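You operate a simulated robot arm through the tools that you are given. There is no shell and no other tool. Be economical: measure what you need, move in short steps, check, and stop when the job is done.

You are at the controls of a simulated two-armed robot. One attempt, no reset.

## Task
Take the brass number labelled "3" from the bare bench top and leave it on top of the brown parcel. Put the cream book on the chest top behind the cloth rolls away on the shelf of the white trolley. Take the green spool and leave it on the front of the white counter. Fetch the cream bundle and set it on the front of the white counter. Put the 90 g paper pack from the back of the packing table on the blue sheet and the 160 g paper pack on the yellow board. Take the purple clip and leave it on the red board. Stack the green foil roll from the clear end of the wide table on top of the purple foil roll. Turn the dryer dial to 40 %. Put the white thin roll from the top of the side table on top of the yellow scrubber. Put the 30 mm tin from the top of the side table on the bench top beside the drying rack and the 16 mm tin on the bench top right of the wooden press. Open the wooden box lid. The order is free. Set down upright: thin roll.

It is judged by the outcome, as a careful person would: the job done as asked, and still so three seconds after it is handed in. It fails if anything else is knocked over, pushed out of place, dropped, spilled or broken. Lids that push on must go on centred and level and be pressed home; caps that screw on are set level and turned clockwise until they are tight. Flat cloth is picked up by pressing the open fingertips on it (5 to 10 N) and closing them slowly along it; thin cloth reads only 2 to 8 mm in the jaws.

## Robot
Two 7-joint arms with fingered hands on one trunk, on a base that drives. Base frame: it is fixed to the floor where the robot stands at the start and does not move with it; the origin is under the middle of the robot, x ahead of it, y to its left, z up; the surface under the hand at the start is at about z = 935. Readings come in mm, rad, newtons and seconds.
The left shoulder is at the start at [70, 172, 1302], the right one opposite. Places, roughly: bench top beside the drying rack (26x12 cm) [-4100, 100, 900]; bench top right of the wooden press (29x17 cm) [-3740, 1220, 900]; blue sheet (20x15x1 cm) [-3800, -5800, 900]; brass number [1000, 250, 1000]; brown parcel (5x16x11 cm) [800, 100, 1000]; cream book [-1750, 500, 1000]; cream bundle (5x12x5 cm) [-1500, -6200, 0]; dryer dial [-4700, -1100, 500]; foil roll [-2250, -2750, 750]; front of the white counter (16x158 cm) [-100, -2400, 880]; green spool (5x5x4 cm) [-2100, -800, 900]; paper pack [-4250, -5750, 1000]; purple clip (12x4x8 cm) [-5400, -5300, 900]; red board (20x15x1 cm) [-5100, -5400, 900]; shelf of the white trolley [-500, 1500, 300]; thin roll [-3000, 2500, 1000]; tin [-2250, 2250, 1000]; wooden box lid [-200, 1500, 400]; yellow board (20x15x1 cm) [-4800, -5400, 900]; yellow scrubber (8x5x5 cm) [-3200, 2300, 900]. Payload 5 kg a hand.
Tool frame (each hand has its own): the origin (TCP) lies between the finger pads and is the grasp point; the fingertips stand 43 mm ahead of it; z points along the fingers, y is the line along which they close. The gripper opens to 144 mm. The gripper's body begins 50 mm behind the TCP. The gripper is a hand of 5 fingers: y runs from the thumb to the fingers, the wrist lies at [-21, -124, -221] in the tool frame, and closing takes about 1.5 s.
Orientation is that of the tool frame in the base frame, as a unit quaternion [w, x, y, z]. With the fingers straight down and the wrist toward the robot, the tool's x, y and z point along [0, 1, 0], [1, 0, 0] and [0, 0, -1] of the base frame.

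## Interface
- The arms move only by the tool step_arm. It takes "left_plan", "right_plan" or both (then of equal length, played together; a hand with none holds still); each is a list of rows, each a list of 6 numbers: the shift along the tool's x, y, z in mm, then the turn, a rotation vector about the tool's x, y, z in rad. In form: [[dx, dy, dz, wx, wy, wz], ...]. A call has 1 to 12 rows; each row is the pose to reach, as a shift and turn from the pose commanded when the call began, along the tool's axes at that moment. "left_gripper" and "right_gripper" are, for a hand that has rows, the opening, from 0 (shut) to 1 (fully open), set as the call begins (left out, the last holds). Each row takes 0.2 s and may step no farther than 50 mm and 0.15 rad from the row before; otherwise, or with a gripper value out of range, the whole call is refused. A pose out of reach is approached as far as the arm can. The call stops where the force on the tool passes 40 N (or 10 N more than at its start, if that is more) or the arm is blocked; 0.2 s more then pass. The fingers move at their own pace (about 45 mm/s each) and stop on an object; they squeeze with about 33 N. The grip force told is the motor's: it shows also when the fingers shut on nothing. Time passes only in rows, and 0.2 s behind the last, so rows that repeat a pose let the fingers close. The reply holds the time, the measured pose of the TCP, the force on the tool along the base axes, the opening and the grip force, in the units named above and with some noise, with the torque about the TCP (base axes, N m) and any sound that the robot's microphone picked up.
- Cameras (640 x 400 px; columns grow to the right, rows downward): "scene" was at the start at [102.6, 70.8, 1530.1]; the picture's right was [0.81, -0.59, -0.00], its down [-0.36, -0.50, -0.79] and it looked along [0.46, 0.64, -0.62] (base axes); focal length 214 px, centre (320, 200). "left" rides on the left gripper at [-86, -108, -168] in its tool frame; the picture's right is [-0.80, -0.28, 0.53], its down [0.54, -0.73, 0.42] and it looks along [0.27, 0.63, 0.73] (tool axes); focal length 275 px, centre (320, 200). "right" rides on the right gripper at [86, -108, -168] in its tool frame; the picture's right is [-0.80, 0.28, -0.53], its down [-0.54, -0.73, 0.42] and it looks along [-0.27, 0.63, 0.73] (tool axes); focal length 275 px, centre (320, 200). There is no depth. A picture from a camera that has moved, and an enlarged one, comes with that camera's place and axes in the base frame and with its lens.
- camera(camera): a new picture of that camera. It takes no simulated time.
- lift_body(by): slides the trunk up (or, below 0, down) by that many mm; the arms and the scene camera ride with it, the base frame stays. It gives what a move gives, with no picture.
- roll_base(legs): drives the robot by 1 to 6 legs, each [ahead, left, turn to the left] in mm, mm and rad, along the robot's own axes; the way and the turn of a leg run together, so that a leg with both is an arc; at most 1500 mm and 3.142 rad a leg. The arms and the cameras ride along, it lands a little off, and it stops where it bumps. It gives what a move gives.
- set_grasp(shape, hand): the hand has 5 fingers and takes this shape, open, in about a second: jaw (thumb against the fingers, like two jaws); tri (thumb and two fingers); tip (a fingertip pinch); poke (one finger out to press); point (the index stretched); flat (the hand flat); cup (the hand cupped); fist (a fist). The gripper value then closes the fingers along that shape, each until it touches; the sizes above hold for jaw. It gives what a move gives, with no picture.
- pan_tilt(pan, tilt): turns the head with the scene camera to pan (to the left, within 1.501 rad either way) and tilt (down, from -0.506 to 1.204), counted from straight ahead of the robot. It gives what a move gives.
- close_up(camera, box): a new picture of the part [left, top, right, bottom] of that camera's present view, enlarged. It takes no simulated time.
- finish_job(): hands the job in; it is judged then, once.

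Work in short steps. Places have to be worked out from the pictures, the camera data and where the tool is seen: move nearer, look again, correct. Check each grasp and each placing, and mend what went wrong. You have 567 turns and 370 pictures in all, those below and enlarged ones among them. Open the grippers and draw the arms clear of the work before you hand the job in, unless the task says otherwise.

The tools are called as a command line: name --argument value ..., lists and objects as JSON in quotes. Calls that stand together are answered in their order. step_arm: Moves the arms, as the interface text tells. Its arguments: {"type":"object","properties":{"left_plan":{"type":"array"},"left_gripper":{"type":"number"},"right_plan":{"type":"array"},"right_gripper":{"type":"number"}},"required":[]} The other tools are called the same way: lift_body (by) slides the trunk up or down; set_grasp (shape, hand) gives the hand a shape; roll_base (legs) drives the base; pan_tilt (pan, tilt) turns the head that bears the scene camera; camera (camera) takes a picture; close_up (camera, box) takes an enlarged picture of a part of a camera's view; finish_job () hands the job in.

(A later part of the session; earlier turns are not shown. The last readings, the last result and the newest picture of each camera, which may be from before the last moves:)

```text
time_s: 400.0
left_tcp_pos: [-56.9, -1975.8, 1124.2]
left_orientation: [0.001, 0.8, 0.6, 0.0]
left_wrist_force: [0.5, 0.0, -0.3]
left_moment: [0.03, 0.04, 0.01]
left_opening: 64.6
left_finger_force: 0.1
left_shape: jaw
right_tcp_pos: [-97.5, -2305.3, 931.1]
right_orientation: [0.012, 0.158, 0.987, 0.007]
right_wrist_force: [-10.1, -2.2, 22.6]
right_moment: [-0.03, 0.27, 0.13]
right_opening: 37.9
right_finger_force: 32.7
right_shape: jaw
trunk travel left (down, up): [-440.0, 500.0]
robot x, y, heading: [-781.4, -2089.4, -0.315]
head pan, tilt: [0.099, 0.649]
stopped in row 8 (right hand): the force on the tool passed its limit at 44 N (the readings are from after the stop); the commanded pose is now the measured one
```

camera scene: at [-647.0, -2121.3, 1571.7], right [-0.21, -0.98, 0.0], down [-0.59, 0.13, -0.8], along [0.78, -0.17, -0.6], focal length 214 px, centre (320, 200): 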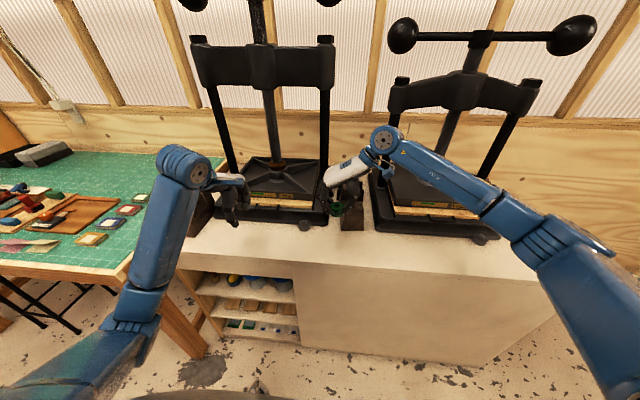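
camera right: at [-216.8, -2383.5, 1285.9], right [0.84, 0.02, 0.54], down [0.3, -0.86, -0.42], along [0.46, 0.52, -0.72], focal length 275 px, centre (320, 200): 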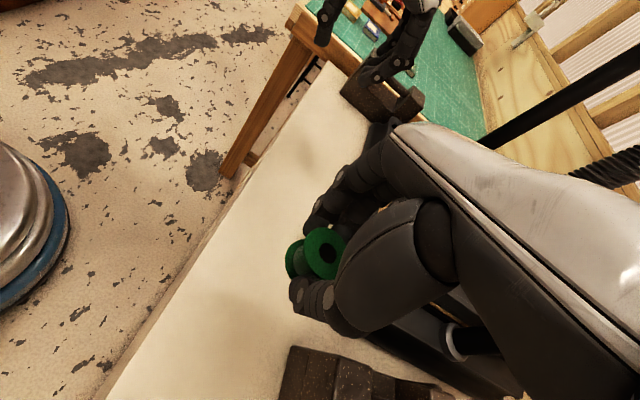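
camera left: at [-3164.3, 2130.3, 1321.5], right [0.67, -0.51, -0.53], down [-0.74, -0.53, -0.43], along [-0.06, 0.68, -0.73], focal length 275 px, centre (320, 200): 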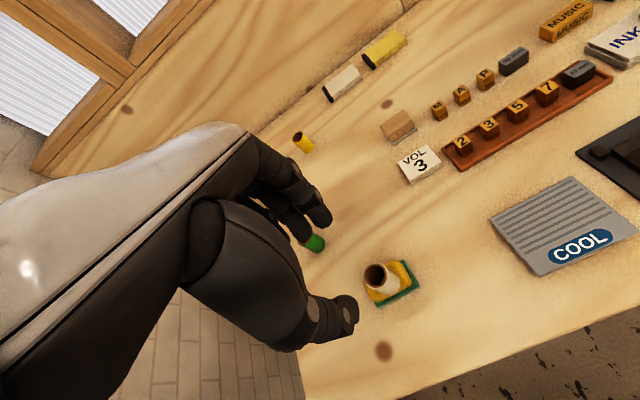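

Contact. Release and rise.

step_arm --right_plan '[[0, 0, -1, 0, 0, 0], [0, 0, -1, 0, 0, 0], [0, 0, -1, 0, 0, 0], [0, 0, -1, 0, 0, 0]]' --right_gripper 0.5

step_arm --right_plan '[[0, 0, -40, 0, 0, 0], [0, 0, -85, 0, 0, 0], [0, 0, -130, 0, 0, 0], [0, 0, -175, 0, 0, 0], [0, 0, -220, 0, 0, 0]]'

camera --camera "right"

```text
time_s: 401.0
left_tcp_pos: [-55.2, -1975.5, 1123.8]
left_orientation: [0.002, 0.8, 0.6, 0.001]
left_wrist_force: [0.2, 0.2, 0.5]
left_moment: [0.0, -0.01, -0.02]
left_opening: 64.8
left_finger_force: 0.1
left_shape: jaw
right_tcp_pos: [-95.5, -2305.2, 928.7]
right_orientation: [0.009, 0.157, 0.988, 0.006]
right_wrist_force: [1.7, 3.6, 12.9]
right_moment: [-0.33, 0.16, 0.0]
right_opening: 68.4
right_finger_force: 0.1
right_shape: jaw
trunk travel left (down, up): [-440.0, 500.0]
robot x, y, heading: [-779.6, -2087.6, -0.318]
head pan, tilt: [0.099, 0.649]
```

```text
time_s: 402.2
left_tcp_pos: [-54.5, -1974.9, 1123.1]
left_orientation: [0.002, 0.8, 0.6, 0.0]
left_wrist_force: [-0.4, 0.1, 0.9]
left_moment: [-0.02, 0.01, 0.01]
left_opening: 64.7
left_finger_force: 0.0
left_shape: jaw
right_tcp_pos: [-102.6, -2305.7, 1147.9]
right_orientation: [0.009, 0.156, 0.988, 0.004]
right_wrist_force: [0.9, 0.0, 0.0]
right_moment: [-0.01, -0.01, 0.01]
right_opening: 72.0
right_finger_force: 0.1
right_shape: jaw
trunk travel left (down, up): [-440.0, 500.0]
robot x, y, heading: [-781.6, -2090.4, -0.318]
head pan, tilt: [0.099, 0.649]
```

```text
211 pictures are left
camera right: at [-221.0, -2384.3, 1311.6], right [0.83, 0.02, 0.55], down [0.3, -0.86, -0.42], along [0.46, 0.52, -0.72], focal length 275 px, centre (320, 200)
```

right: 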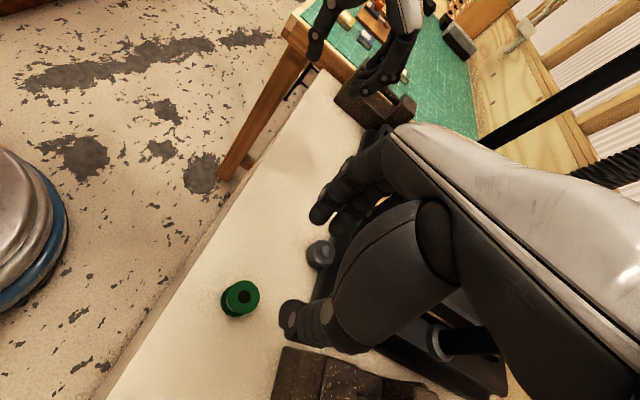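

Spool placed on the counter front. Next the foil rolls on the wide table: back off, turn west and slide south along its east side.

roll_base --legs '[[-480, 0, 0], [0, 0, -1.57], [0, 0, -1.57], [60, 1220, 0]]'

pan_tilt --pan 0.0 --tilt 0.7

camera --camera "scene"

```text
time_s: 418.4
left_tcp_pos: [-2347.9, -3219.9, 1123.2]
left_orientation: [0.0, -0.615, 0.788, 0.002]
left_wrist_force: [-0.1, -0.7, 0.4]
left_moment: [0.01, 0.0, 0.02]
left_opening: 64.6
left_finger_force: 0.0
left_shape: jaw
right_tcp_pos: [-2312.6, -2887.4, 1147.3]
right_orientation: [0.004, 0.99, -0.139, -0.009]
right_wrist_force: [-0.2, -0.1, -0.7]
right_moment: [0.0, 0.01, 0.01]
right_opening: 71.7
right_finger_force: 0.1
right_shape: jaw
trunk travel left (down, up): [-440.0, 500.0]
robot x, y, heading: [-1624.9, -3079.7, 2.865]
head pan, tilt: [0.099, 0.649]
```

```text
time_s: 419.0
left_tcp_pos: [-2346.3, -3219.7, 1123.1]
left_orientation: [-0.001, -0.615, 0.788, 0.002]
left_wrist_force: [0.4, -0.8, 0.7]
left_moment: [0.0, 0.01, -0.02]
left_opening: 64.5
left_finger_force: 0.0
left_shape: jaw
right_tcp_pos: [-2313.1, -2887.7, 1148.3]
right_orientation: [0.006, 0.99, -0.138, -0.009]
right_wrist_force: [0.5, -0.3, -0.5]
right_moment: [0.0, -0.03, 0.01]
right_opening: 71.6
right_finger_force: 0.0
right_shape: jaw
trunk travel left (down, up): [-440.0, 500.0]
robot x, y, heading: [-1623.5, -3078.8, 2.863]
head pan, tilt: [0.0, 0.7]
```

```text
210 pictures are left
camera scene: at [-1754.8, -3043.6, 1567.2], right [0.27, 0.96, 0.0], down [0.62, -0.18, -0.76], along [-0.74, 0.21, -0.64], focal length 214 px, centre (320, 200)
```

scene: 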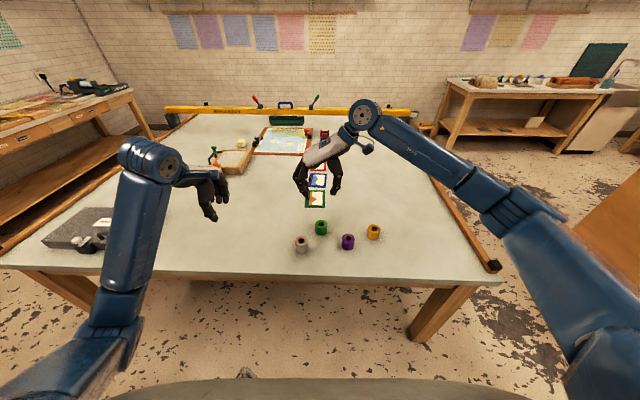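

The four foil rolls are right in front. Zoom.

close_up --camera "scene" --box '[280, 205, 400, 265]'

```text
5.33 times, centred on (340, 235) of scene
camera zoom: at [-1754.8, -3043.6, 1567.2], right [0.27, 0.96, 0.0], down [0.62, -0.18, -0.76], along [-0.74, 0.21, -0.64], focal length 1144 px, centre (213, 13)
```

zoom: 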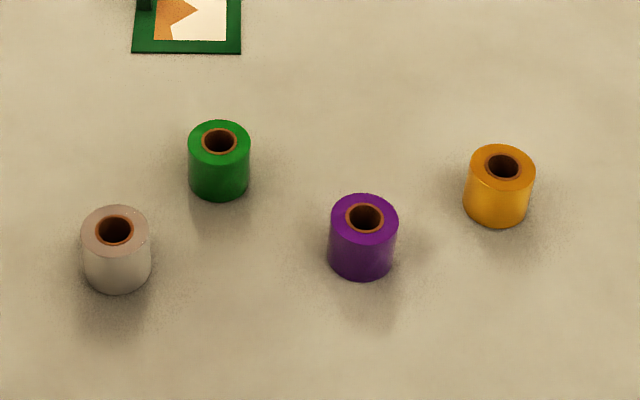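

camera --camera "right"

```text
208 pictures are left
camera right: at [-2196.7, -2806.0, 1311.2], right [-0.83, -0.05, 0.55], down [-0.33, 0.84, -0.42], along [-0.44, -0.53, -0.72], focal length 275 px, centre (320, 200)
```

right: 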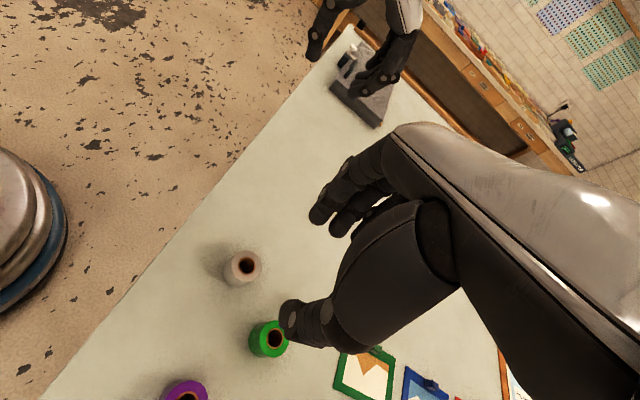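

Green roll ≈(-2401,-2852), purple ≈(-2293,-2766), tops z≈865 (≈50 mm dia, ~45 tall). Move over the green one.

lift_body --by -90

step_arm --right_plan '[[-31, -4, 20, 0, 0, 0], [-62, -7, 40, 0, 0, 0], [-94, -10, 60, 0, 0, 0], [-94, -10, 80, 0, 0, 0]]' --right_gripper 0.55

camera --camera "right"

```text
time_s: 420.3
left_tcp_pos: [-2347.3, -3219.9, 1034.1]
left_orientation: [0.0, -0.615, 0.789, 0.001]
left_wrist_force: [0.0, 0.0, -0.4]
left_moment: [0.02, 0.01, -0.01]
left_opening: 64.8
left_finger_force: 0.0
left_shape: jaw
right_tcp_pos: [-2313.0, -2888.2, 1058.0]
right_orientation: [0.004, 0.99, -0.139, -0.009]
right_wrist_force: [-0.4, 0.1, 0.0]
right_moment: [0.01, 0.01, 0.01]
right_opening: 72.0
right_finger_force: 0.1
right_shape: jaw
trunk travel left (down, up): [-350.0, 590.0]
robot x, y, heading: [-1627.1, -3079.2, 2.866]
head pan, tilt: [0.0, 0.7]
```

```text
time_s: 421.3
left_tcp_pos: [-2346.9, -3220.3, 1033.7]
left_orientation: [0.0, -0.615, 0.789, -0.001]
left_wrist_force: [0.1, 0.0, -0.6]
left_moment: [0.0, 0.05, -0.01]
left_opening: 64.7
left_finger_force: 0.0
left_shape: jaw
right_tcp_pos: [-2400.1, -2853.2, 977.0]
right_orientation: [0.006, 0.99, -0.139, -0.008]
right_wrist_force: [-0.2, 0.4, 0.1]
right_moment: [0.0, -0.01, 0.0]
right_opening: 78.9
right_finger_force: 0.2
right_shape: jaw
trunk travel left (down, up): [-350.0, 590.0]
robot x, y, heading: [-1627.2, -3080.8, 2.866]
head pan, tilt: [0.0, 0.7]
```

```text
207 pictures are left
camera right: at [-2285.3, -2771.1, 1139.9], right [-0.83, -0.05, 0.55], down [-0.33, 0.84, -0.42], along [-0.44, -0.54, -0.72], focal length 275 px, centre (320, 200)
```

right: 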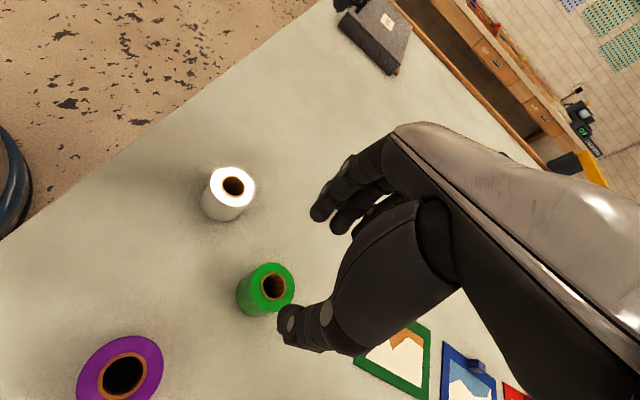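

step_arm --right_plan '[[-3, -4, 45, 0, 0, 0], [-3, -4, 85, 0, 0, 0], [-3, -4, 107, 0, 0, 0]]'

camera --camera "right"

```text
time_s: 422.1
left_tcp_pos: [-2347.8, -3219.6, 1032.1]
left_orientation: [0.0, -0.614, 0.789, -0.001]
left_wrist_force: [0.4, -0.2, 0.4]
left_moment: [0.04, 0.0, 0.02]
left_opening: 64.7
left_finger_force: 0.2
left_shape: jaw
right_tcp_pos: [-2405.9, -2849.8, 872.3]
right_orientation: [0.005, 0.99, -0.138, -0.009]
right_wrist_force: [-0.7, -0.3, 0.3]
right_moment: [0.0, -0.01, 0.0]
right_opening: 79.1
right_finger_force: 0.1
right_shape: jaw
trunk travel left (down, up): [-350.0, 590.0]
robot x, y, heading: [-1627.3, -3083.3, 2.863]
head pan, tilt: [0.0, 0.7]
```

```text
206 pictures are left
camera right: at [-2289.7, -2768.0, 1035.6], right [-0.83, -0.05, 0.55], down [-0.33, 0.84, -0.42], along [-0.44, -0.54, -0.72], focal length 275 px, centre (320, 200)
```

right: 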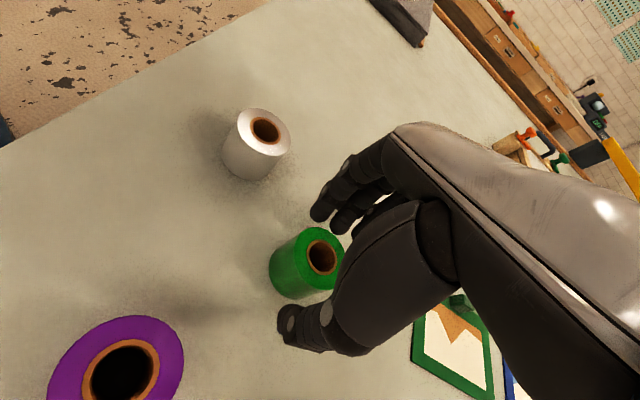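

step_arm --right_plan '[[8, -7, 0, 0, 0, 0], [8, -7, 0, 0, 0, 0]]'

step_arm --right_plan '[[0, 0, 0, 0, 0, 0], [0, 0, 0, 0, 0, 0], [0, 0, 0, 0, 0, 0], [0, 0, 0, 0, 0, 0], [0, 0, 0, 0, 0, 0]]' --right_gripper 0

step_arm --right_plan '[[0, 0, -40, 0, 0, 0], [0, 0, -80, 0, 0, 0], [0, 0, -110, 0, 0, 0]]'

camera --camera "right"

```text
time_s: 422.7
left_tcp_pos: [-2346.9, -3220.7, 1033.6]
left_orientation: [0.0, -0.615, 0.788, 0.0]
left_wrist_force: [-0.5, -1.3, 0.3]
left_moment: [0.03, 0.01, -0.03]
left_opening: 64.5
left_finger_force: 0.0
left_shape: jaw
right_tcp_pos: [-2396.7, -2846.0, 872.1]
right_orientation: [0.005, 0.99, -0.138, -0.008]
right_wrist_force: [-0.3, 0.2, -0.2]
right_moment: [0.02, 0.01, -0.02]
right_opening: 78.7
right_finger_force: 0.0
right_shape: jaw
trunk travel left (down, up): [-350.0, 590.0]
robot x, y, heading: [-1623.9, -3080.9, 2.862]
head pan, tilt: [0.0, 0.7]
```

```text
time_s: 423.9
left_tcp_pos: [-2347.6, -3220.2, 1033.8]
left_orientation: [0.001, -0.615, 0.788, 0.001]
left_wrist_force: [-0.9, 0.0, 0.0]
left_moment: [0.03, -0.01, 0.0]
left_opening: 64.8
left_finger_force: 0.1
left_shape: jaw
right_tcp_pos: [-2397.1, -2845.3, 870.7]
right_orientation: [0.005, 0.99, -0.138, -0.009]
right_wrist_force: [0.8, 0.7, -0.3]
right_moment: [-0.03, 0.0, 0.02]
right_opening: 42.6
right_finger_force: 33.0
right_shape: jaw
trunk travel left (down, up): [-350.0, 590.0]
robot x, y, heading: [-1627.0, -3082.7, 2.862]
head pan, tilt: [0.0, 0.7]
```

```text
time_s: 424.7
left_tcp_pos: [-2345.7, -3221.1, 1033.1]
left_orientation: [0.0, -0.615, 0.788, 0.002]
left_wrist_force: [1.8, -0.3, -0.4]
left_moment: [-0.02, 0.03, -0.01]
left_opening: 64.9
left_finger_force: 0.0
left_shape: jaw
right_tcp_pos: [-2394.1, -2845.2, 983.4]
right_orientation: [0.005, 0.99, -0.139, -0.008]
right_wrist_force: [0.1, 0.0, -2.1]
right_moment: [-0.01, 0.0, 0.01]
right_opening: 42.4
right_finger_force: 32.9
right_shape: jaw
trunk travel left (down, up): [-350.0, 590.0]
robot x, y, heading: [-1623.1, -3084.7, 2.862]
head pan, tilt: [0.0, 0.7]
```

```text
205 pictures are left
camera right: at [-2277.3, -2763.3, 1147.0], right [-0.83, -0.05, 0.55], down [-0.33, 0.84, -0.42], along [-0.44, -0.53, -0.72], focal length 275 px, centre (320, 200)
```

right: 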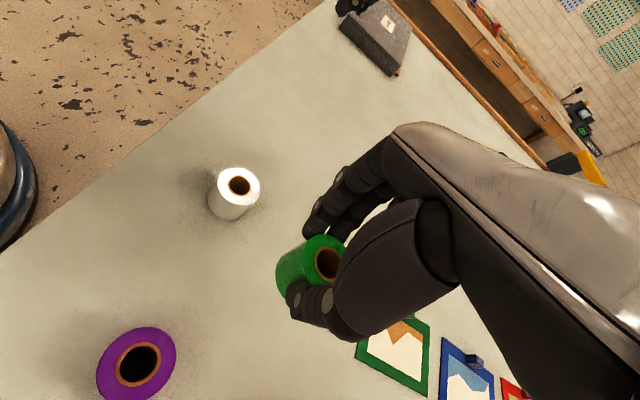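

Held. Carry it over the purple roll and compare.

step_arm --right_plan '[[25, -33, -5, 0, 0, 0], [50, -66, -5, 0, 0, 0], [75, -98, -5, 0, 0, 0], [75, -98, -5, 0, 0, 0]]'

camera --camera "right"

close_up --camera "scene" --box '[290, 190, 410, 270]'

```text
time_s: 425.7
left_tcp_pos: [-2347.3, -3221.1, 1033.0]
left_orientation: [0.001, -0.615, 0.788, 0.0]
left_wrist_force: [0.4, 0.2, -1.1]
left_moment: [0.0, -0.02, 0.02]
left_opening: 64.8
left_finger_force: 0.1
left_shape: jaw
right_tcp_pos: [-2293.7, -2769.5, 985.6]
right_orientation: [0.005, 0.99, -0.139, -0.009]
right_wrist_force: [-1.2, 0.2, -1.4]
right_moment: [0.05, 0.0, 0.03]
right_opening: 42.6
right_finger_force: 33.0
right_shape: jaw
trunk travel left (down, up): [-350.0, 590.0]
robot x, y, heading: [-1627.3, -3080.4, 2.865]
head pan, tilt: [0.0, 0.7]
```

```text
204 pictures are left
camera right: at [-2178.0, -2688.0, 1148.9], right [-0.83, -0.05, 0.55], down [-0.33, 0.84, -0.42], along [-0.44, -0.53, -0.72], focal length 275 px, centre (320, 200)
```

right: 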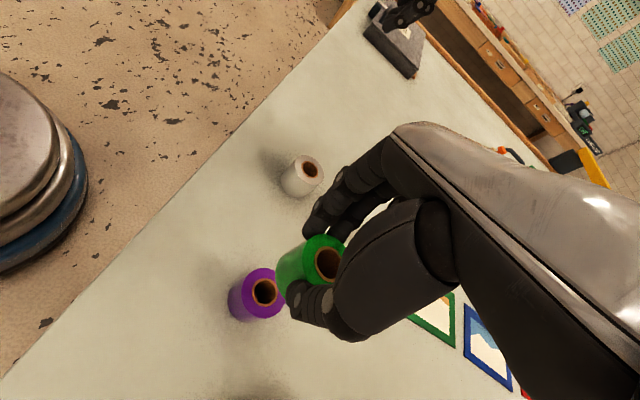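

```text
5.00 times, centred on (350, 230) of scene
camera zoom: at [-1755.8, -3044.3, 1477.1], right [0.27, 0.96, 0.0], down [0.62, -0.18, -0.76], along [-0.73, 0.21, -0.64], focal length 1072 px, centre (170, 50)
```

zoom: 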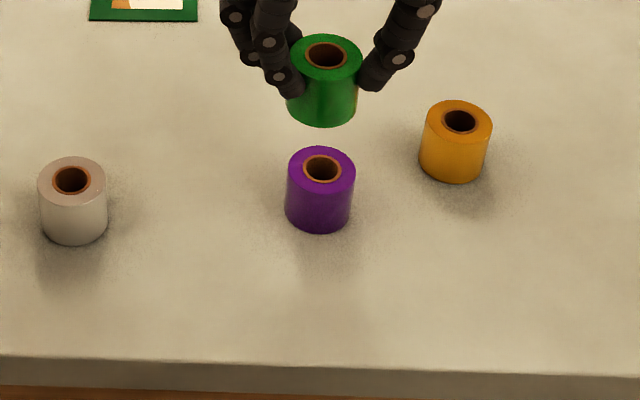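

Nearly aligned (a few mm off). Correct and lower gently onto the purple roll.

step_arm --right_plan '[[1, -4, 25, 0, 0, 0], [1, -4, 50, 0, 0, 0], [1, -4, 58, 0, 0, 0], [1, -4, 61, 0, 0, 0], [1, -4, 64, 0, 0, 0]]'

close_up --camera "scene" --box '[290, 190, 410, 270]'

```text
time_s: 426.9
left_tcp_pos: [-2346.5, -3220.7, 1034.1]
left_orientation: [0.001, -0.615, 0.789, 0.001]
left_wrist_force: [0.3, 0.9, 0.3]
left_moment: [0.03, 0.01, 0.0]
left_opening: 64.7
left_finger_force: 0.0
left_shape: jaw
right_tcp_pos: [-2294.1, -2766.2, 921.4]
right_orientation: [0.006, 0.99, -0.138, -0.01]
right_wrist_force: [-0.3, 0.8, 4.0]
right_moment: [-0.09, 0.06, 0.03]
right_opening: 42.4
right_finger_force: 33.1
right_shape: jaw
trunk travel left (down, up): [-350.0, 590.0]
robot x, y, heading: [-1625.6, -3083.7, 2.865]
head pan, tilt: [0.0, 0.7]
```

```text
5.00 times, centred on (350, 230) of scene
camera zoom: at [-1753.9, -3043.5, 1477.4], right [0.27, 0.96, 0.0], down [0.62, -0.18, -0.77], along [-0.74, 0.21, -0.64], focal length 1072 px, centre (170, 50)
```

zoom: 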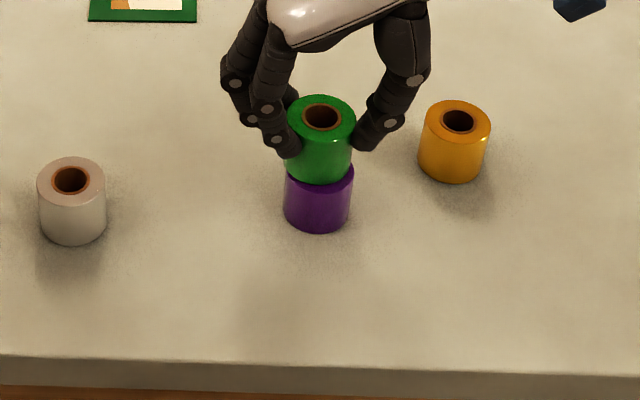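

Well stacked, in contact. Press a hair and release.

step_arm --right_plan '[[0, 0, 1.5, 0, 0, 0], [0, 0, 1.5, 0, 0, 0]]'

step_arm --right_plan '[[0, 0, 0, 0, 0, 0], [0, 0, 0, 0, 0, 0], [0, 0, 0, 0, 0, 0], [0, 0, 0, 0, 0, 0]]' --right_gripper 0.55

step_arm --right_plan '[[0, 0, -40, 0, 0, 0], [0, 0, -85, 0, 0, 0], [0, 0, -130, 0, 0, 0], [0, 0, -170, 0, 0, 0]]'

camera --camera "scene"

```text
time_s: 427.5
left_tcp_pos: [-2346.4, -3219.9, 1032.8]
left_orientation: [0.0, -0.615, 0.788, 0.0]
left_wrist_force: [0.5, 0.8, 0.1]
left_moment: [-0.01, -0.01, -0.01]
left_opening: 65.0
left_finger_force: 0.1
left_shape: jaw
right_tcp_pos: [-2293.8, -2767.5, 920.6]
right_orientation: [0.006, 0.99, -0.138, -0.011]
right_wrist_force: [-0.1, 4.2, 14.4]
right_moment: [0.04, 0.12, -0.05]
right_opening: 43.0
right_finger_force: 33.5
right_shape: jaw
trunk travel left (down, up): [-350.0, 590.0]
robot x, y, heading: [-1627.2, -3079.1, 2.859]
head pan, tilt: [0.0, 0.7]
```

```text
time_s: 428.5
left_tcp_pos: [-2347.3, -3220.1, 1032.3]
left_orientation: [0.002, -0.614, 0.789, 0.0]
left_wrist_force: [0.5, 0.3, -1.3]
left_moment: [-0.02, 0.0, -0.03]
left_opening: 64.5
left_finger_force: 0.0
left_shape: jaw
right_tcp_pos: [-2294.2, -2767.1, 918.0]
right_orientation: [0.006, 0.99, -0.139, -0.008]
right_wrist_force: [0.1, -0.5, 0.3]
right_moment: [0.01, 0.0, -0.05]
right_opening: 78.8
right_finger_force: 0.1
right_shape: jaw
trunk travel left (down, up): [-350.0, 590.0]
robot x, y, heading: [-1627.8, -3078.8, 2.863]
head pan, tilt: [0.0, 0.7]
```

```text
time_s: 429.5
left_tcp_pos: [-2346.3, -3219.7, 1033.9]
left_orientation: [0.001, -0.615, 0.788, 0.001]
left_wrist_force: [-0.7, -0.5, 0.2]
left_moment: [0.02, 0.01, 0.03]
left_opening: 64.7
left_finger_force: 0.1
left_shape: jaw
right_tcp_pos: [-2289.0, -2763.9, 1089.9]
right_orientation: [0.005, 0.99, -0.138, -0.008]
right_wrist_force: [0.1, -0.1, -0.5]
right_moment: [0.01, 0.01, -0.01]
right_opening: 79.0
right_finger_force: 0.0
right_shape: jaw
trunk travel left (down, up): [-350.0, 590.0]
robot x, y, heading: [-1622.7, -3080.9, 2.861]
head pan, tilt: [0.0, 0.7]
```

```text
201 pictures are left
camera scene: at [-1754.0, -3044.0, 1477.2], right [0.27, 0.96, 0.0], down [0.62, -0.18, -0.77], along [-0.74, 0.21, -0.64], focal length 214 px, centre (320, 200)
```

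scene: 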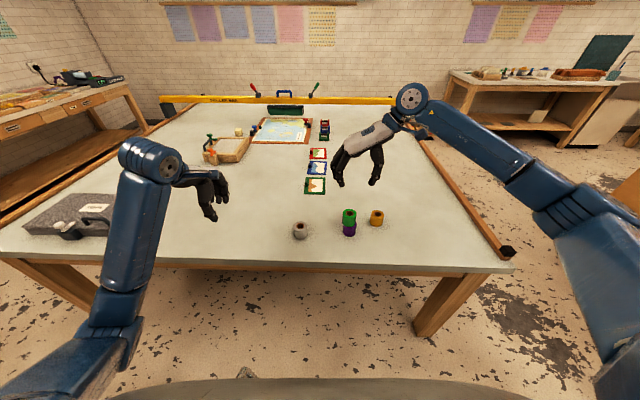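

Stack is good. Next the packing table to the south-west: turn to face south and drive alongside the wide table.

lift_body --by 150

roll_base --legs '[[0, 0, 1.5], [1300, 0, 0]]'

pan_tilt --pan -0.3 --tilt 0.45

camera --camera "scene"

```text
time_s: 431.2
left_tcp_pos: [-2347.0, -3219.6, 1183.6]
left_orientation: [0.001, -0.615, 0.789, 0.001]
left_wrist_force: [-0.4, 0.2, 0.2]
left_moment: [-0.01, 0.03, -0.04]
left_opening: 64.8
left_finger_force: 0.0
left_shape: jaw
right_tcp_pos: [-2290.0, -2762.5, 1239.8]
right_orientation: [0.005, 0.99, -0.139, -0.009]
right_wrist_force: [0.2, 0.2, 1.0]
right_moment: [-0.04, -0.03, 0.0]
right_opening: 78.5
right_finger_force: 0.1
right_shape: jaw
trunk travel left (down, up): [-500.0, 440.0]
robot x, y, heading: [-1626.7, -3079.5, 2.865]
head pan, tilt: [0.0, 0.7]
```

```text
time_s: 441.1
left_tcp_pos: [-2097.4, -4959.6, 1182.8]
left_orientation: [0.0, 0.98, -0.201, -0.001]
left_wrist_force: [0.7, 0.1, 0.3]
left_moment: [0.04, 0.0, -0.01]
left_opening: 64.3
left_finger_force: 0.0
left_shape: jaw
right_tcp_pos: [-2537.8, -4831.0, 1240.6]
right_orientation: [0.01, 0.844, 0.537, -0.004]
right_wrist_force: [-0.6, 0.1, 0.1]
right_moment: [0.02, -0.02, -0.02]
right_opening: 78.7
right_finger_force: 0.1
right_shape: jaw
trunk travel left (down, up): [-500.0, 440.0]
robot x, y, heading: [-2120.4, -4228.8, -2.006]
head pan, tilt: [0.0, 0.7]
```

```text
time_s: 441.9
left_tcp_pos: [-2097.9, -4959.5, 1182.6]
left_orientation: [0.0, 0.98, -0.201, -0.001]
left_wrist_force: [-0.1, 0.0, -0.1]
left_moment: [-0.03, 0.01, 0.01]
left_opening: 64.8
left_finger_force: 0.0
left_shape: jaw
right_tcp_pos: [-2538.6, -4831.3, 1238.9]
right_orientation: [0.009, 0.843, 0.538, -0.003]
right_wrist_force: [-0.3, -0.3, 0.5]
right_moment: [0.0, -0.01, 0.01]
right_opening: 78.8
right_finger_force: 0.0
right_shape: jaw
trunk travel left (down, up): [-500.0, 440.0]
robot x, y, heading: [-2121.4, -4227.9, -2.009]
head pan, tilt: [-0.3, 0.45]
```

```text
200 pictures are left
camera scene: at [-2201.7, -4339.2, 1649.3], right [-0.74, 0.67, 0.0], down [0.29, 0.32, -0.9], along [-0.6, -0.67, -0.44], focal length 214 px, centre (320, 200)
```

scene: 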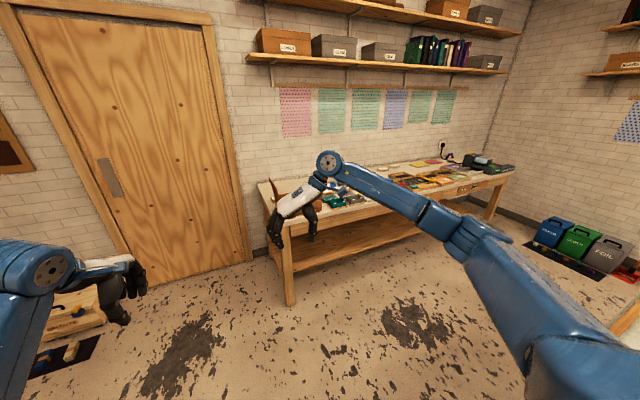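

The packing table is along the south wall. I drive in front of it, facing it.

roll_base --legs '[[0, 0, 0.17], [400, -813, 0], [430, -813, 0]]'

pan_tilt --pan 0.0 --tilt 0.6

camera --camera "scene"

```text
time_s: 444.7
left_tcp_pos: [-2202.3, -4989.2, 1185.8]
left_orientation: [0.001, 0.992, -0.123, 0.001]
left_wrist_force: [-1.5, 0.4, -0.6]
left_moment: [-0.06, -0.13, 0.03]
left_opening: 65.1
left_finger_force: 0.0
left_shape: jaw
right_tcp_pos: [-2659.7, -4932.6, 1240.4]
right_orientation: [0.012, 0.798, 0.602, -0.002]
right_wrist_force: [-1.9, 1.3, -0.2]
right_moment: [-0.05, -0.15, -0.03]
right_opening: 79.3
right_finger_force: 0.1
right_shape: jaw
trunk travel left (down, up): [-500.0, 440.0]
robot x, y, heading: [-2339.4, -4272.4, -1.852]
head pan, tilt: [-0.3, 0.45]
stopped in leg 2: the robot was blocked; the commanded pose is now the measured one
```

```text
time_s: 445.5
left_tcp_pos: [-2200.2, -4995.1, 1182.5]
left_orientation: [0.0, 0.992, -0.122, 0.0]
left_wrist_force: [0.1, -0.6, -0.8]
left_moment: [0.04, -0.03, -0.03]
left_opening: 64.8
left_finger_force: 0.1
left_shape: jaw
right_tcp_pos: [-2656.6, -4936.7, 1239.0]
right_orientation: [0.01, 0.798, 0.603, -0.003]
right_wrist_force: [0.1, -0.2, -0.2]
right_moment: [0.06, -0.02, 0.01]
right_opening: 79.0
right_finger_force: 0.1
right_shape: jaw
trunk travel left (down, up): [-500.0, 440.0]
robot x, y, heading: [-2337.4, -4272.3, -1.849]
head pan, tilt: [0.0, 0.6]
```

```text
199 pictures are left
camera scene: at [-2375.9, -4406.9, 1635.7], right [-0.96, 0.28, 0.0], down [0.16, 0.54, -0.82], along [-0.23, -0.79, -0.57], focal length 214 px, centre (320, 200)
```

scene: 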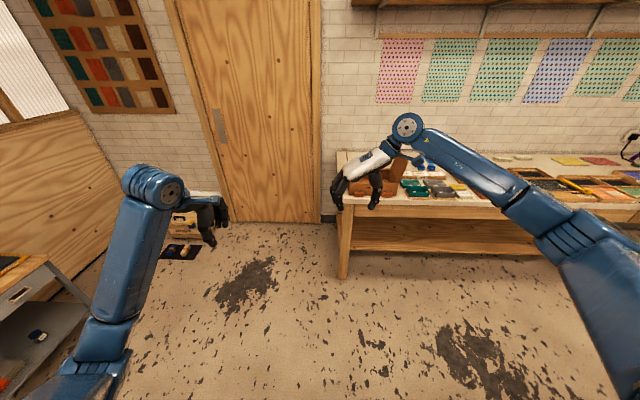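

I clipped the wide table's corner; go forward first, then right.

roll_base --legs '[[600, 30, 0], [0, -800, 0], [0, -750, 0], [230, 0, 0]]'

camera --camera "scene"

```text
time_s: 457.9
left_tcp_pos: [-3889.2, -5385.8, 1184.6]
left_orientation: [0.001, 0.992, -0.124, 0.0]
left_wrist_force: [0.3, 0.6, 0.4]
left_moment: [-0.02, 0.04, 0.0]
left_opening: 64.5
left_finger_force: 0.1
left_shape: jaw
right_tcp_pos: [-4344.3, -5327.3, 1241.0]
right_orientation: [0.011, 0.798, 0.603, -0.003]
right_wrist_force: [1.3, 0.1, -0.7]
right_moment: [0.02, -0.01, 0.0]
right_opening: 79.2
right_finger_force: 0.1
right_shape: jaw
trunk travel left (down, up): [-500.0, 440.0]
robot x, y, heading: [-4029.1, -4662.2, -1.847]
head pan, tilt: [0.0, 0.6]
```

```text
198 pictures are left
camera scene: at [-4063.8, -4796.7, 1636.1], right [-0.96, 0.28, 0.0], down [0.16, 0.54, -0.83], along [-0.23, -0.79, -0.56], focal length 214 px, centre (320, 200)
```

scene: 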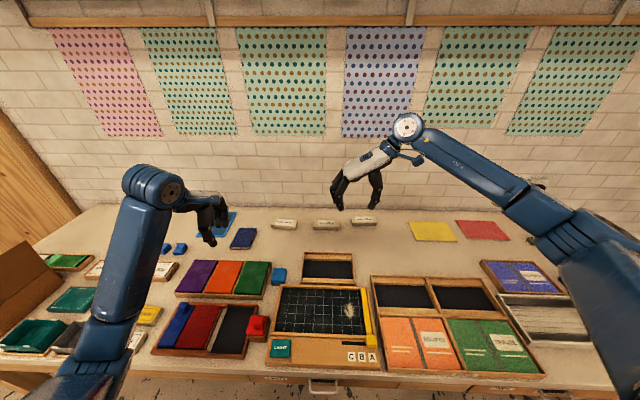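

All here: three packs at the back, blue sheet at left, yellow and red boards at right. Zoom on them.

close_up --camera "scene" --box '[180, 190, 404, 260]'

close_up --camera "scene" --box '[390, 170, 582, 290]'

```text
2.86 times, centred on (292, 225) of scene
camera zoom: at [-4063.8, -4796.7, 1636.1], right [-0.96, 0.28, 0.0], down [0.16, 0.54, -0.83], along [-0.23, -0.79, -0.56], focal length 613 px, centre (400, 129)
```

zoom: 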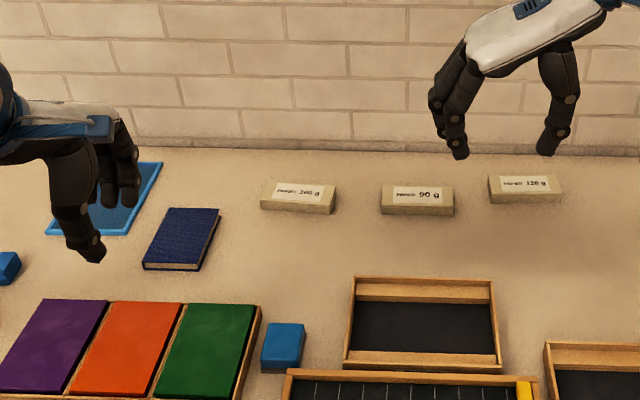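

```text
3.33 times, centred on (486, 230) of scene
camera zoom: at [-4063.8, -4796.7, 1636.1], right [-0.96, 0.28, 0.0], down [0.16, 0.54, -0.83], along [-0.23, -0.79, -0.56], focal length 715 px, centre (-233, 100)
```

zoom: 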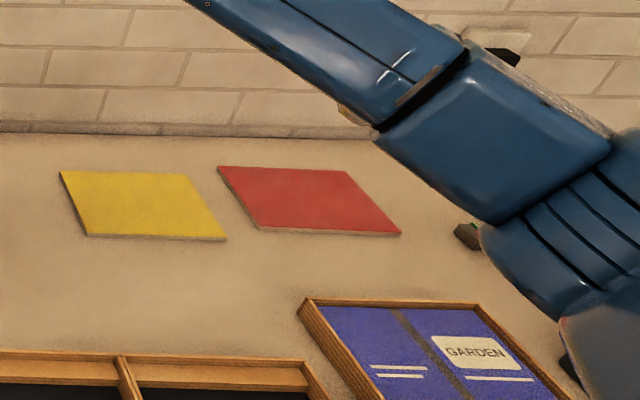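

Middle pack reads 90 g, left 160 g, right 120 g. I use the proven trick: come 30 mm closer, turn right 0.8 rad and reach the 160 g pack with the left arm.

roll_base --legs '[[30, 0, 0], [0, 0, -0.8]]'

close_up --camera "scene" --box '[0, 100, 320, 300]'

```text
time_s: 460.8
left_tcp_pos: [-4453.7, -5299.4, 1183.3]
left_orientation: [0.0, 0.867, -0.497, 0.0]
left_wrist_force: [-0.4, -1.5, -0.5]
left_moment: [0.02, -0.01, -0.05]
left_opening: 64.9
left_finger_force: 0.1
left_shape: jaw
right_tcp_pos: [-4731.1, -4933.5, 1240.1]
right_orientation: [0.008, 0.969, 0.247, -0.007]
right_wrist_force: [-0.4, -0.8, 0.1]
right_moment: [0.0, -0.01, -0.03]
right_opening: 79.0
right_finger_force: 0.0
right_shape: jaw
trunk travel left (down, up): [-500.0, 440.0]
robot x, y, heading: [-4036.0, -4696.7, -2.642]
head pan, tilt: [0.0, 0.6]
```

```text
2.00 times, centred on (160, 200) of scene
camera zoom: at [-4156.4, -4760.9, 1635.8], right [-0.48, 0.88, 0.0], down [0.5, 0.27, -0.82], along [-0.72, -0.39, -0.57], focal length 429 px, centre (640, 200)
```

zoom: 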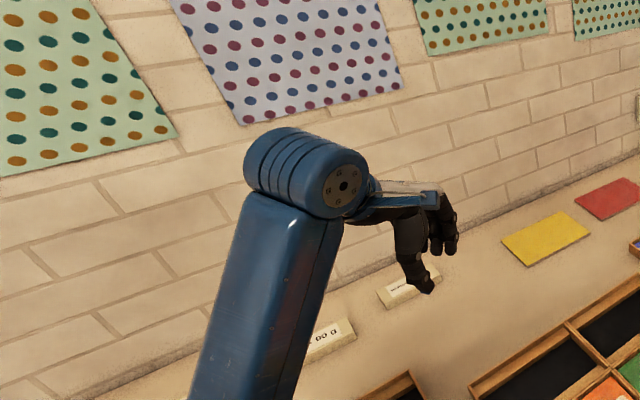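

step_arm --left_plan '[[43, -10, 0, 0, 0, -0.07], [86, -19, 0, 0, 0, -0.145], [129, -29, 0, 0, 0, -0.22], [172, -39, 0, 0, 0, -0.29], [215, -48, 0, 0, 0, -0.365], [258, -58, 0, 0, 0, -0.44], [302, -68, 0, 0, 0, -0.51], [345, -77, 0, 0, 0, -0.585], [388, -87, 0, 0, 0, -0.66], [431, -96, 0, 0, 0, -0.73], [474, -106, 0, 0, 0, -0.8]]' --left_gripper 0.65

camera --camera "left"

```text
time_s: 463.2
left_tcp_pos: [-4120.0, -5651.6, 1180.9]
left_orientation: [-0.001, 0.993, -0.12, 0.0]
left_wrist_force: [-0.2, -0.3, 0.4]
left_moment: [0.0, 0.03, -0.04]
left_opening: 92.8
left_finger_force: 0.1
left_shape: jaw
right_tcp_pos: [-4730.3, -4933.3, 1240.3]
right_orientation: [0.009, 0.969, 0.247, -0.006]
right_wrist_force: [0.2, 0.0, -0.1]
right_moment: [0.03, 0.04, -0.02]
right_opening: 79.3
right_finger_force: 0.0
right_shape: jaw
trunk travel left (down, up): [-500.0, 440.0]
robot x, y, heading: [-4037.1, -4694.1, -2.644]
head pan, tilt: [0.0, 0.6]
```

```text
194 pictures are left
camera left: at [-4176.9, -5525.8, 1349.5], right [-0.71, 0.47, -0.53], down [0.7, 0.58, -0.42], along [0.11, -0.67, -0.73], focal length 275 px, centre (320, 200)
```

left: 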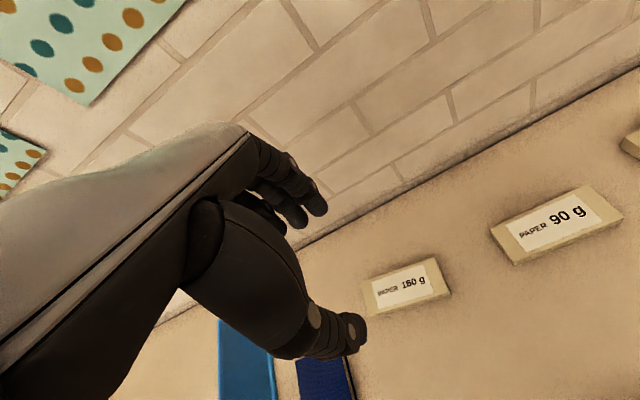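

Pack 160 g is at ≈(-4131,-5680), top z≈890. Confirm the label and move over it, lowering partway.

close_up --camera "left" --box '[350, 250, 460, 320]'

step_arm --left_plan '[[-4, 15, 30, 0, 0, 0], [-4, 30, 60, 0, 0, 0], [-4, 30, 105, 0, 0, 0], [-4, 30, 150, 0, 0, 0]]'

camera --camera "left"

```text
5.71 times, centred on (405, 285) of left
camera zoom: at [-4176.9, -5525.8, 1349.5], right [-0.71, 0.47, -0.53], down [0.7, 0.58, -0.42], along [0.11, -0.67, -0.73], focal length 1573 px, centre (-166, -286)
```

zoom: 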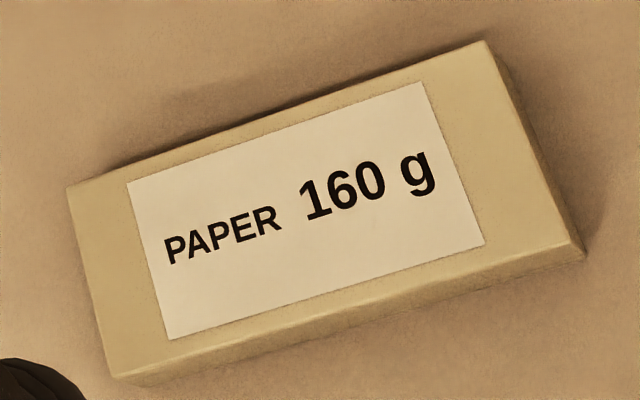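

```text
time_s: 464.2
left_tcp_pos: [-4130.7, -5681.6, 1028.6]
left_orientation: [0.0, 0.993, -0.12, -0.001]
left_wrist_force: [1.4, -0.4, -0.1]
left_moment: [-0.01, 0.01, -0.01]
left_opening: 93.6
left_finger_force: 0.0
left_shape: jaw
right_tcp_pos: [-4731.6, -4933.4, 1241.2]
right_orientation: [0.008, 0.969, 0.248, -0.007]
right_wrist_force: [0.1, -0.1, -0.8]
right_moment: [0.01, 0.01, 0.0]
right_opening: 79.3
right_finger_force: 0.1
right_shape: jaw
trunk travel left (down, up): [-500.0, 440.0]
robot x, y, heading: [-4036.7, -4703.0, -2.641]
head pan, tilt: [0.0, 0.6]
```

```text
192 pictures are left
camera left: at [-4187.8, -5555.7, 1197.1], right [-0.71, 0.46, -0.53], down [0.7, 0.58, -0.42], along [0.11, -0.67, -0.73], focal length 275 px, centre (320, 200)
```

left: 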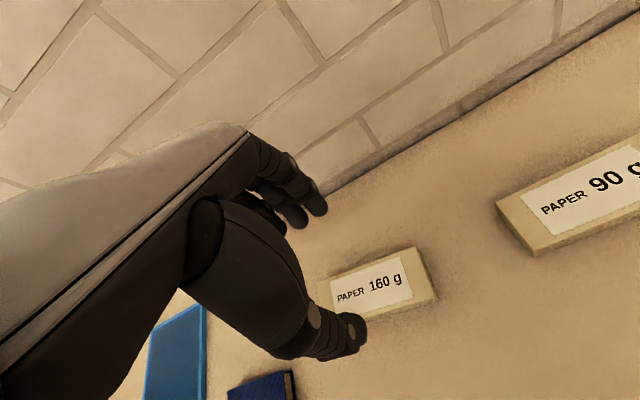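

Aligned. Rotate 0.15 to match the pack and go down, feeling for the table.

step_arm --left_plan '[[1, 0, 35, 0, 0, 0.08], [1, 0, 70, 0, 0, 0.15], [1, 0, 98, 0, 0, 0.15]]'

step_arm --left_plan '[[0, 0, 4, 0, 0, 0], [0, 0, 8, 0, 0, 0], [0, 0, 12, 0, 0, 0], [0, 0, 16, 0, 0, 0], [0, 0, 20, 0, 0, 0], [0, 0, 24, 0, 0, 0]]'

camera --camera "left"

```text
time_s: 465.0
left_tcp_pos: [-4133.4, -5679.2, 933.4]
left_orientation: [0.001, 0.981, -0.193, -0.001]
left_wrist_force: [-0.8, 0.0, 0.2]
left_moment: [-0.01, -0.01, -0.03]
left_opening: 93.5
left_finger_force: 0.3
left_shape: jaw
right_tcp_pos: [-4732.1, -4933.6, 1240.0]
right_orientation: [0.008, 0.969, 0.247, -0.006]
right_wrist_force: [0.1, -0.3, 0.1]
right_moment: [0.01, 0.0, -0.01]
right_opening: 79.1
right_finger_force: 0.1
right_shape: jaw
trunk travel left (down, up): [-500.0, 440.0]
robot x, y, heading: [-4034.2, -4694.6, -2.646]
head pan, tilt: [0.0, 0.6]
```

```text
time_s: 466.3
left_tcp_pos: [-4134.4, -5687.2, 922.9]
left_orientation: [0.008, 0.981, -0.193, -0.002]
left_wrist_force: [-0.4, 0.2, 23.6]
left_moment: [1.64, -0.46, 0.04]
left_opening: 95.0
left_finger_force: 0.1
left_shape: jaw
right_tcp_pos: [-4730.1, -4932.2, 1240.4]
right_orientation: [0.008, 0.969, 0.247, -0.007]
right_wrist_force: [0.0, -0.3, 0.2]
right_moment: [0.03, -0.01, -0.01]
right_opening: 79.0
right_finger_force: 0.0
right_shape: jaw
trunk travel left (down, up): [-500.0, 440.0]
robot x, y, heading: [-4038.4, -4691.9, -2.642]
head pan, tilt: [0.0, 0.6]
stopped in row 6 (left hand): the force on the tool passed its limit at 44 N (the readings are from after the stop); the commanded pose is now the measured one
```

```text
191 pictures are left
camera left: at [-4170.3, -5550.0, 1089.4], right [-0.63, 0.56, -0.54], down [0.77, 0.46, -0.44], along [0.0, -0.69, -0.72], focal length 275 px, centre (320, 200)
```

left: 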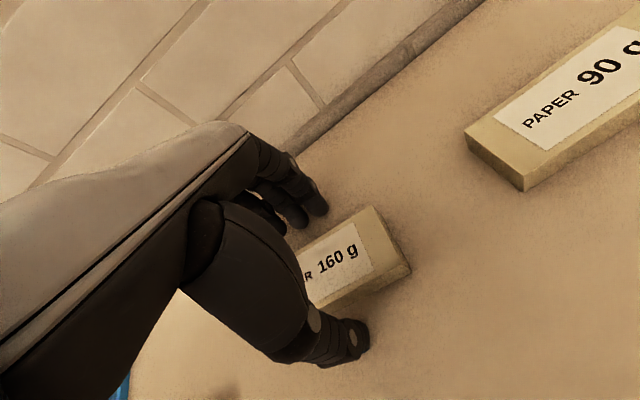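

Table found at z≈880. Back up 3 mm, close and lift.

step_arm --left_plan '[[0, 5, -3, 0, 0, 0], [0, 5, -3, 0, 0, 0], [0, 5, -3, 0, 0, 0], [0, 5, -3, 0, 0, 0], [0, 5, -3, 0, 0, 0], [0, 5, -3, 0, 0, 0]]' --left_gripper 0

step_arm --left_plan '[[0, 0, -35, 0, 0, 0], [0, 0, -75, 0, 0, 0], [0, 0, -115, 0, 0, 0], [0, 0, -155, 0, 0, 0]]'

camera --camera "left"

```text
time_s: 467.7
left_tcp_pos: [-4135.3, -5689.7, 923.9]
left_orientation: [0.006, 0.981, -0.193, -0.001]
left_wrist_force: [0.8, -0.3, 13.8]
left_moment: [0.4, -0.05, -0.09]
left_opening: 54.1
left_finger_force: 32.3
left_shape: jaw
right_tcp_pos: [-4731.2, -4931.9, 1241.3]
right_orientation: [0.008, 0.969, 0.247, -0.006]
right_wrist_force: [0.5, 0.4, 1.4]
right_moment: [-0.01, -0.01, 0.01]
right_opening: 79.1
right_finger_force: 0.1
right_shape: jaw
trunk travel left (down, up): [-500.0, 440.0]
robot x, y, heading: [-4039.8, -4693.5, -2.638]
head pan, tilt: [0.0, 0.6]
```

```text
time_s: 468.7
left_tcp_pos: [-4132.0, -5687.1, 1075.2]
left_orientation: [0.003, 0.981, -0.194, -0.002]
left_wrist_force: [-0.3, 0.2, -2.5]
left_moment: [-0.01, 0.0, 0.02]
left_opening: 53.5
left_finger_force: 33.2
left_shape: jaw
right_tcp_pos: [-4730.5, -4932.6, 1239.9]
right_orientation: [0.009, 0.969, 0.247, -0.007]
right_wrist_force: [-0.3, -0.1, -0.5]
right_moment: [-0.01, 0.02, -0.01]
right_opening: 78.7
right_finger_force: 0.0
right_shape: jaw
trunk travel left (down, up): [-500.0, 440.0]
robot x, y, heading: [-4036.1, -4695.6, -2.646]
head pan, tilt: [0.0, 0.6]
```

```text
190 pictures are left
camera left: at [-4169.2, -5552.5, 1241.4], right [-0.63, 0.56, -0.54], down [0.78, 0.46, -0.43], along [0.01, -0.69, -0.73], focal length 275 px, centre (320, 200)
```

left: 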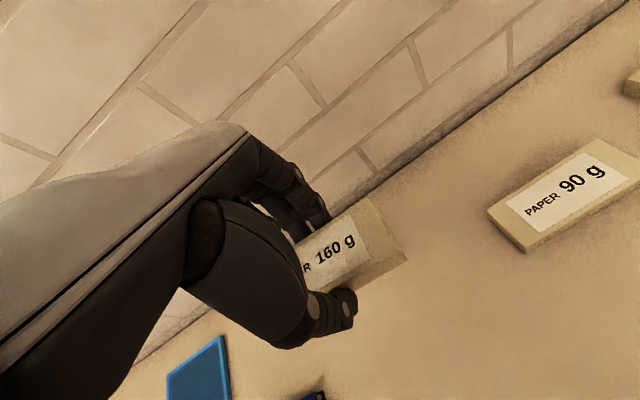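

Held. Drive sideways so the pack hovers over the yellow board.

roll_base --legs '[[489, -579, 0]]'

camera --camera "left"

camera --camera "scene"

```text
time_s: 472.8
left_tcp_pos: [-4840.3, -5404.8, 1074.6]
left_orientation: [0.005, 0.98, -0.201, -0.002]
left_wrist_force: [0.3, -0.4, -1.6]
left_moment: [0.03, 0.05, -0.01]
left_opening: 53.6
left_finger_force: 33.2
left_shape: jaw
right_tcp_pos: [-5426.2, -4641.4, 1241.2]
right_orientation: [0.008, 0.971, 0.24, -0.007]
right_wrist_force: [-1.0, 0.0, -0.5]
right_moment: [0.01, 0.0, 0.01]
right_opening: 78.9
right_finger_force: 0.1
right_shape: jaw
trunk travel left (down, up): [-500.0, 440.0]
robot x, y, heading: [-4730.6, -4414.5, -2.653]
head pan, tilt: [0.0, 0.6]
```

```text
189 pictures are left
camera left: at [-4874.7, -5269.3, 1241.1], right [-0.62, 0.57, -0.54], down [0.78, 0.45, -0.43], along [-0.01, -0.69, -0.73], focal length 275 px, centre (320, 200)
```

left: 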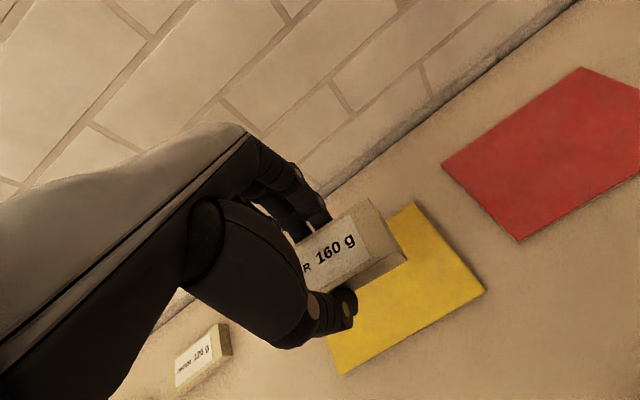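

```text
188 pictures are left
camera scene: at [-4849.3, -4477.2, 1635.9], right [-0.46, 0.89, 0.0], down [0.5, 0.26, -0.82], along [-0.73, -0.38, -0.57], focal length 214 px, centre (320, 200)
```

scene: 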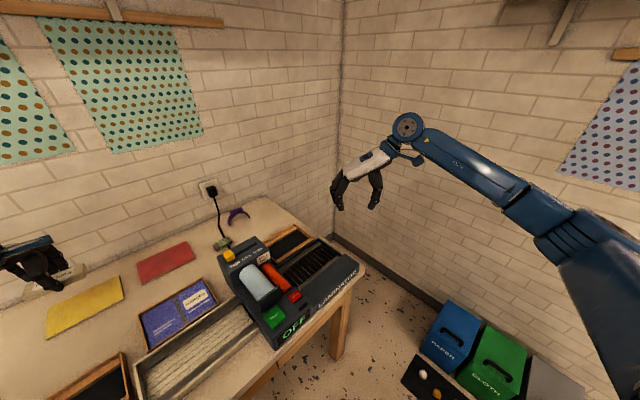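

Board centre ≈(-4843,-5426). Shift 31 mm deeper and lower onto it.

step_arm --left_plan '[[3, 15, 20, 0, 0, 0], [7, 31, 45, 0, 0, 0], [7, 31, 90, 0, 0, 0], [7, 31, 125, 0, 0, 0]]'

step_arm --left_plan '[[0, 0, 4, 0, 0, 0], [0, 0, 8, 0, 0, 0], [0, 0, 12, 0, 0, 0], [0, 0, 16, 0, 0, 0], [0, 0, 20, 0, 0, 0], [0, 0, 24, 0, 0, 0], [0, 0, 28, 0, 0, 0]]'

```text
time_s: 473.8
left_tcp_pos: [-4848.3, -5434.0, 946.1]
left_orientation: [0.006, 0.98, -0.201, -0.002]
left_wrist_force: [-0.5, 0.8, -0.4]
left_moment: [0.03, 0.02, 0.0]
left_opening: 53.7
left_finger_force: 33.1
left_shape: jaw
right_tcp_pos: [-5426.8, -4641.4, 1239.6]
right_orientation: [0.007, 0.971, 0.24, -0.007]
right_wrist_force: [-0.3, -0.3, 0.3]
right_moment: [0.07, -0.04, 0.0]
right_opening: 79.2
right_finger_force: 0.0
right_shape: jaw
trunk travel left (down, up): [-500.0, 440.0]
robot x, y, heading: [-4726.1, -4413.2, -2.66]
head pan, tilt: [0.0, 0.6]
```

```text
time_s: 475.4
left_tcp_pos: [-4849.0, -5439.3, 934.0]
left_orientation: [0.014, 0.98, -0.2, -0.004]
left_wrist_force: [2.4, 8.5, 24.9]
left_moment: [1.49, -0.42, -0.06]
left_opening: 52.8
left_finger_force: 32.9
left_shape: jaw
right_tcp_pos: [-5426.6, -4639.4, 1240.3]
right_orientation: [0.008, 0.971, 0.24, -0.006]
right_wrist_force: [0.2, -0.6, 0.2]
right_moment: [0.07, -0.04, 0.05]
right_opening: 79.1
right_finger_force: 0.1
right_shape: jaw
trunk travel left (down, up): [-500.0, 440.0]
robot x, y, heading: [-4730.1, -4414.1, -2.657]
head pan, tilt: [0.0, 0.6]
stopped in row 7 (left hand): the force on the tool passed its limit at 43 N (the readings are from after the stop); the commanded pose is now the measured one
```

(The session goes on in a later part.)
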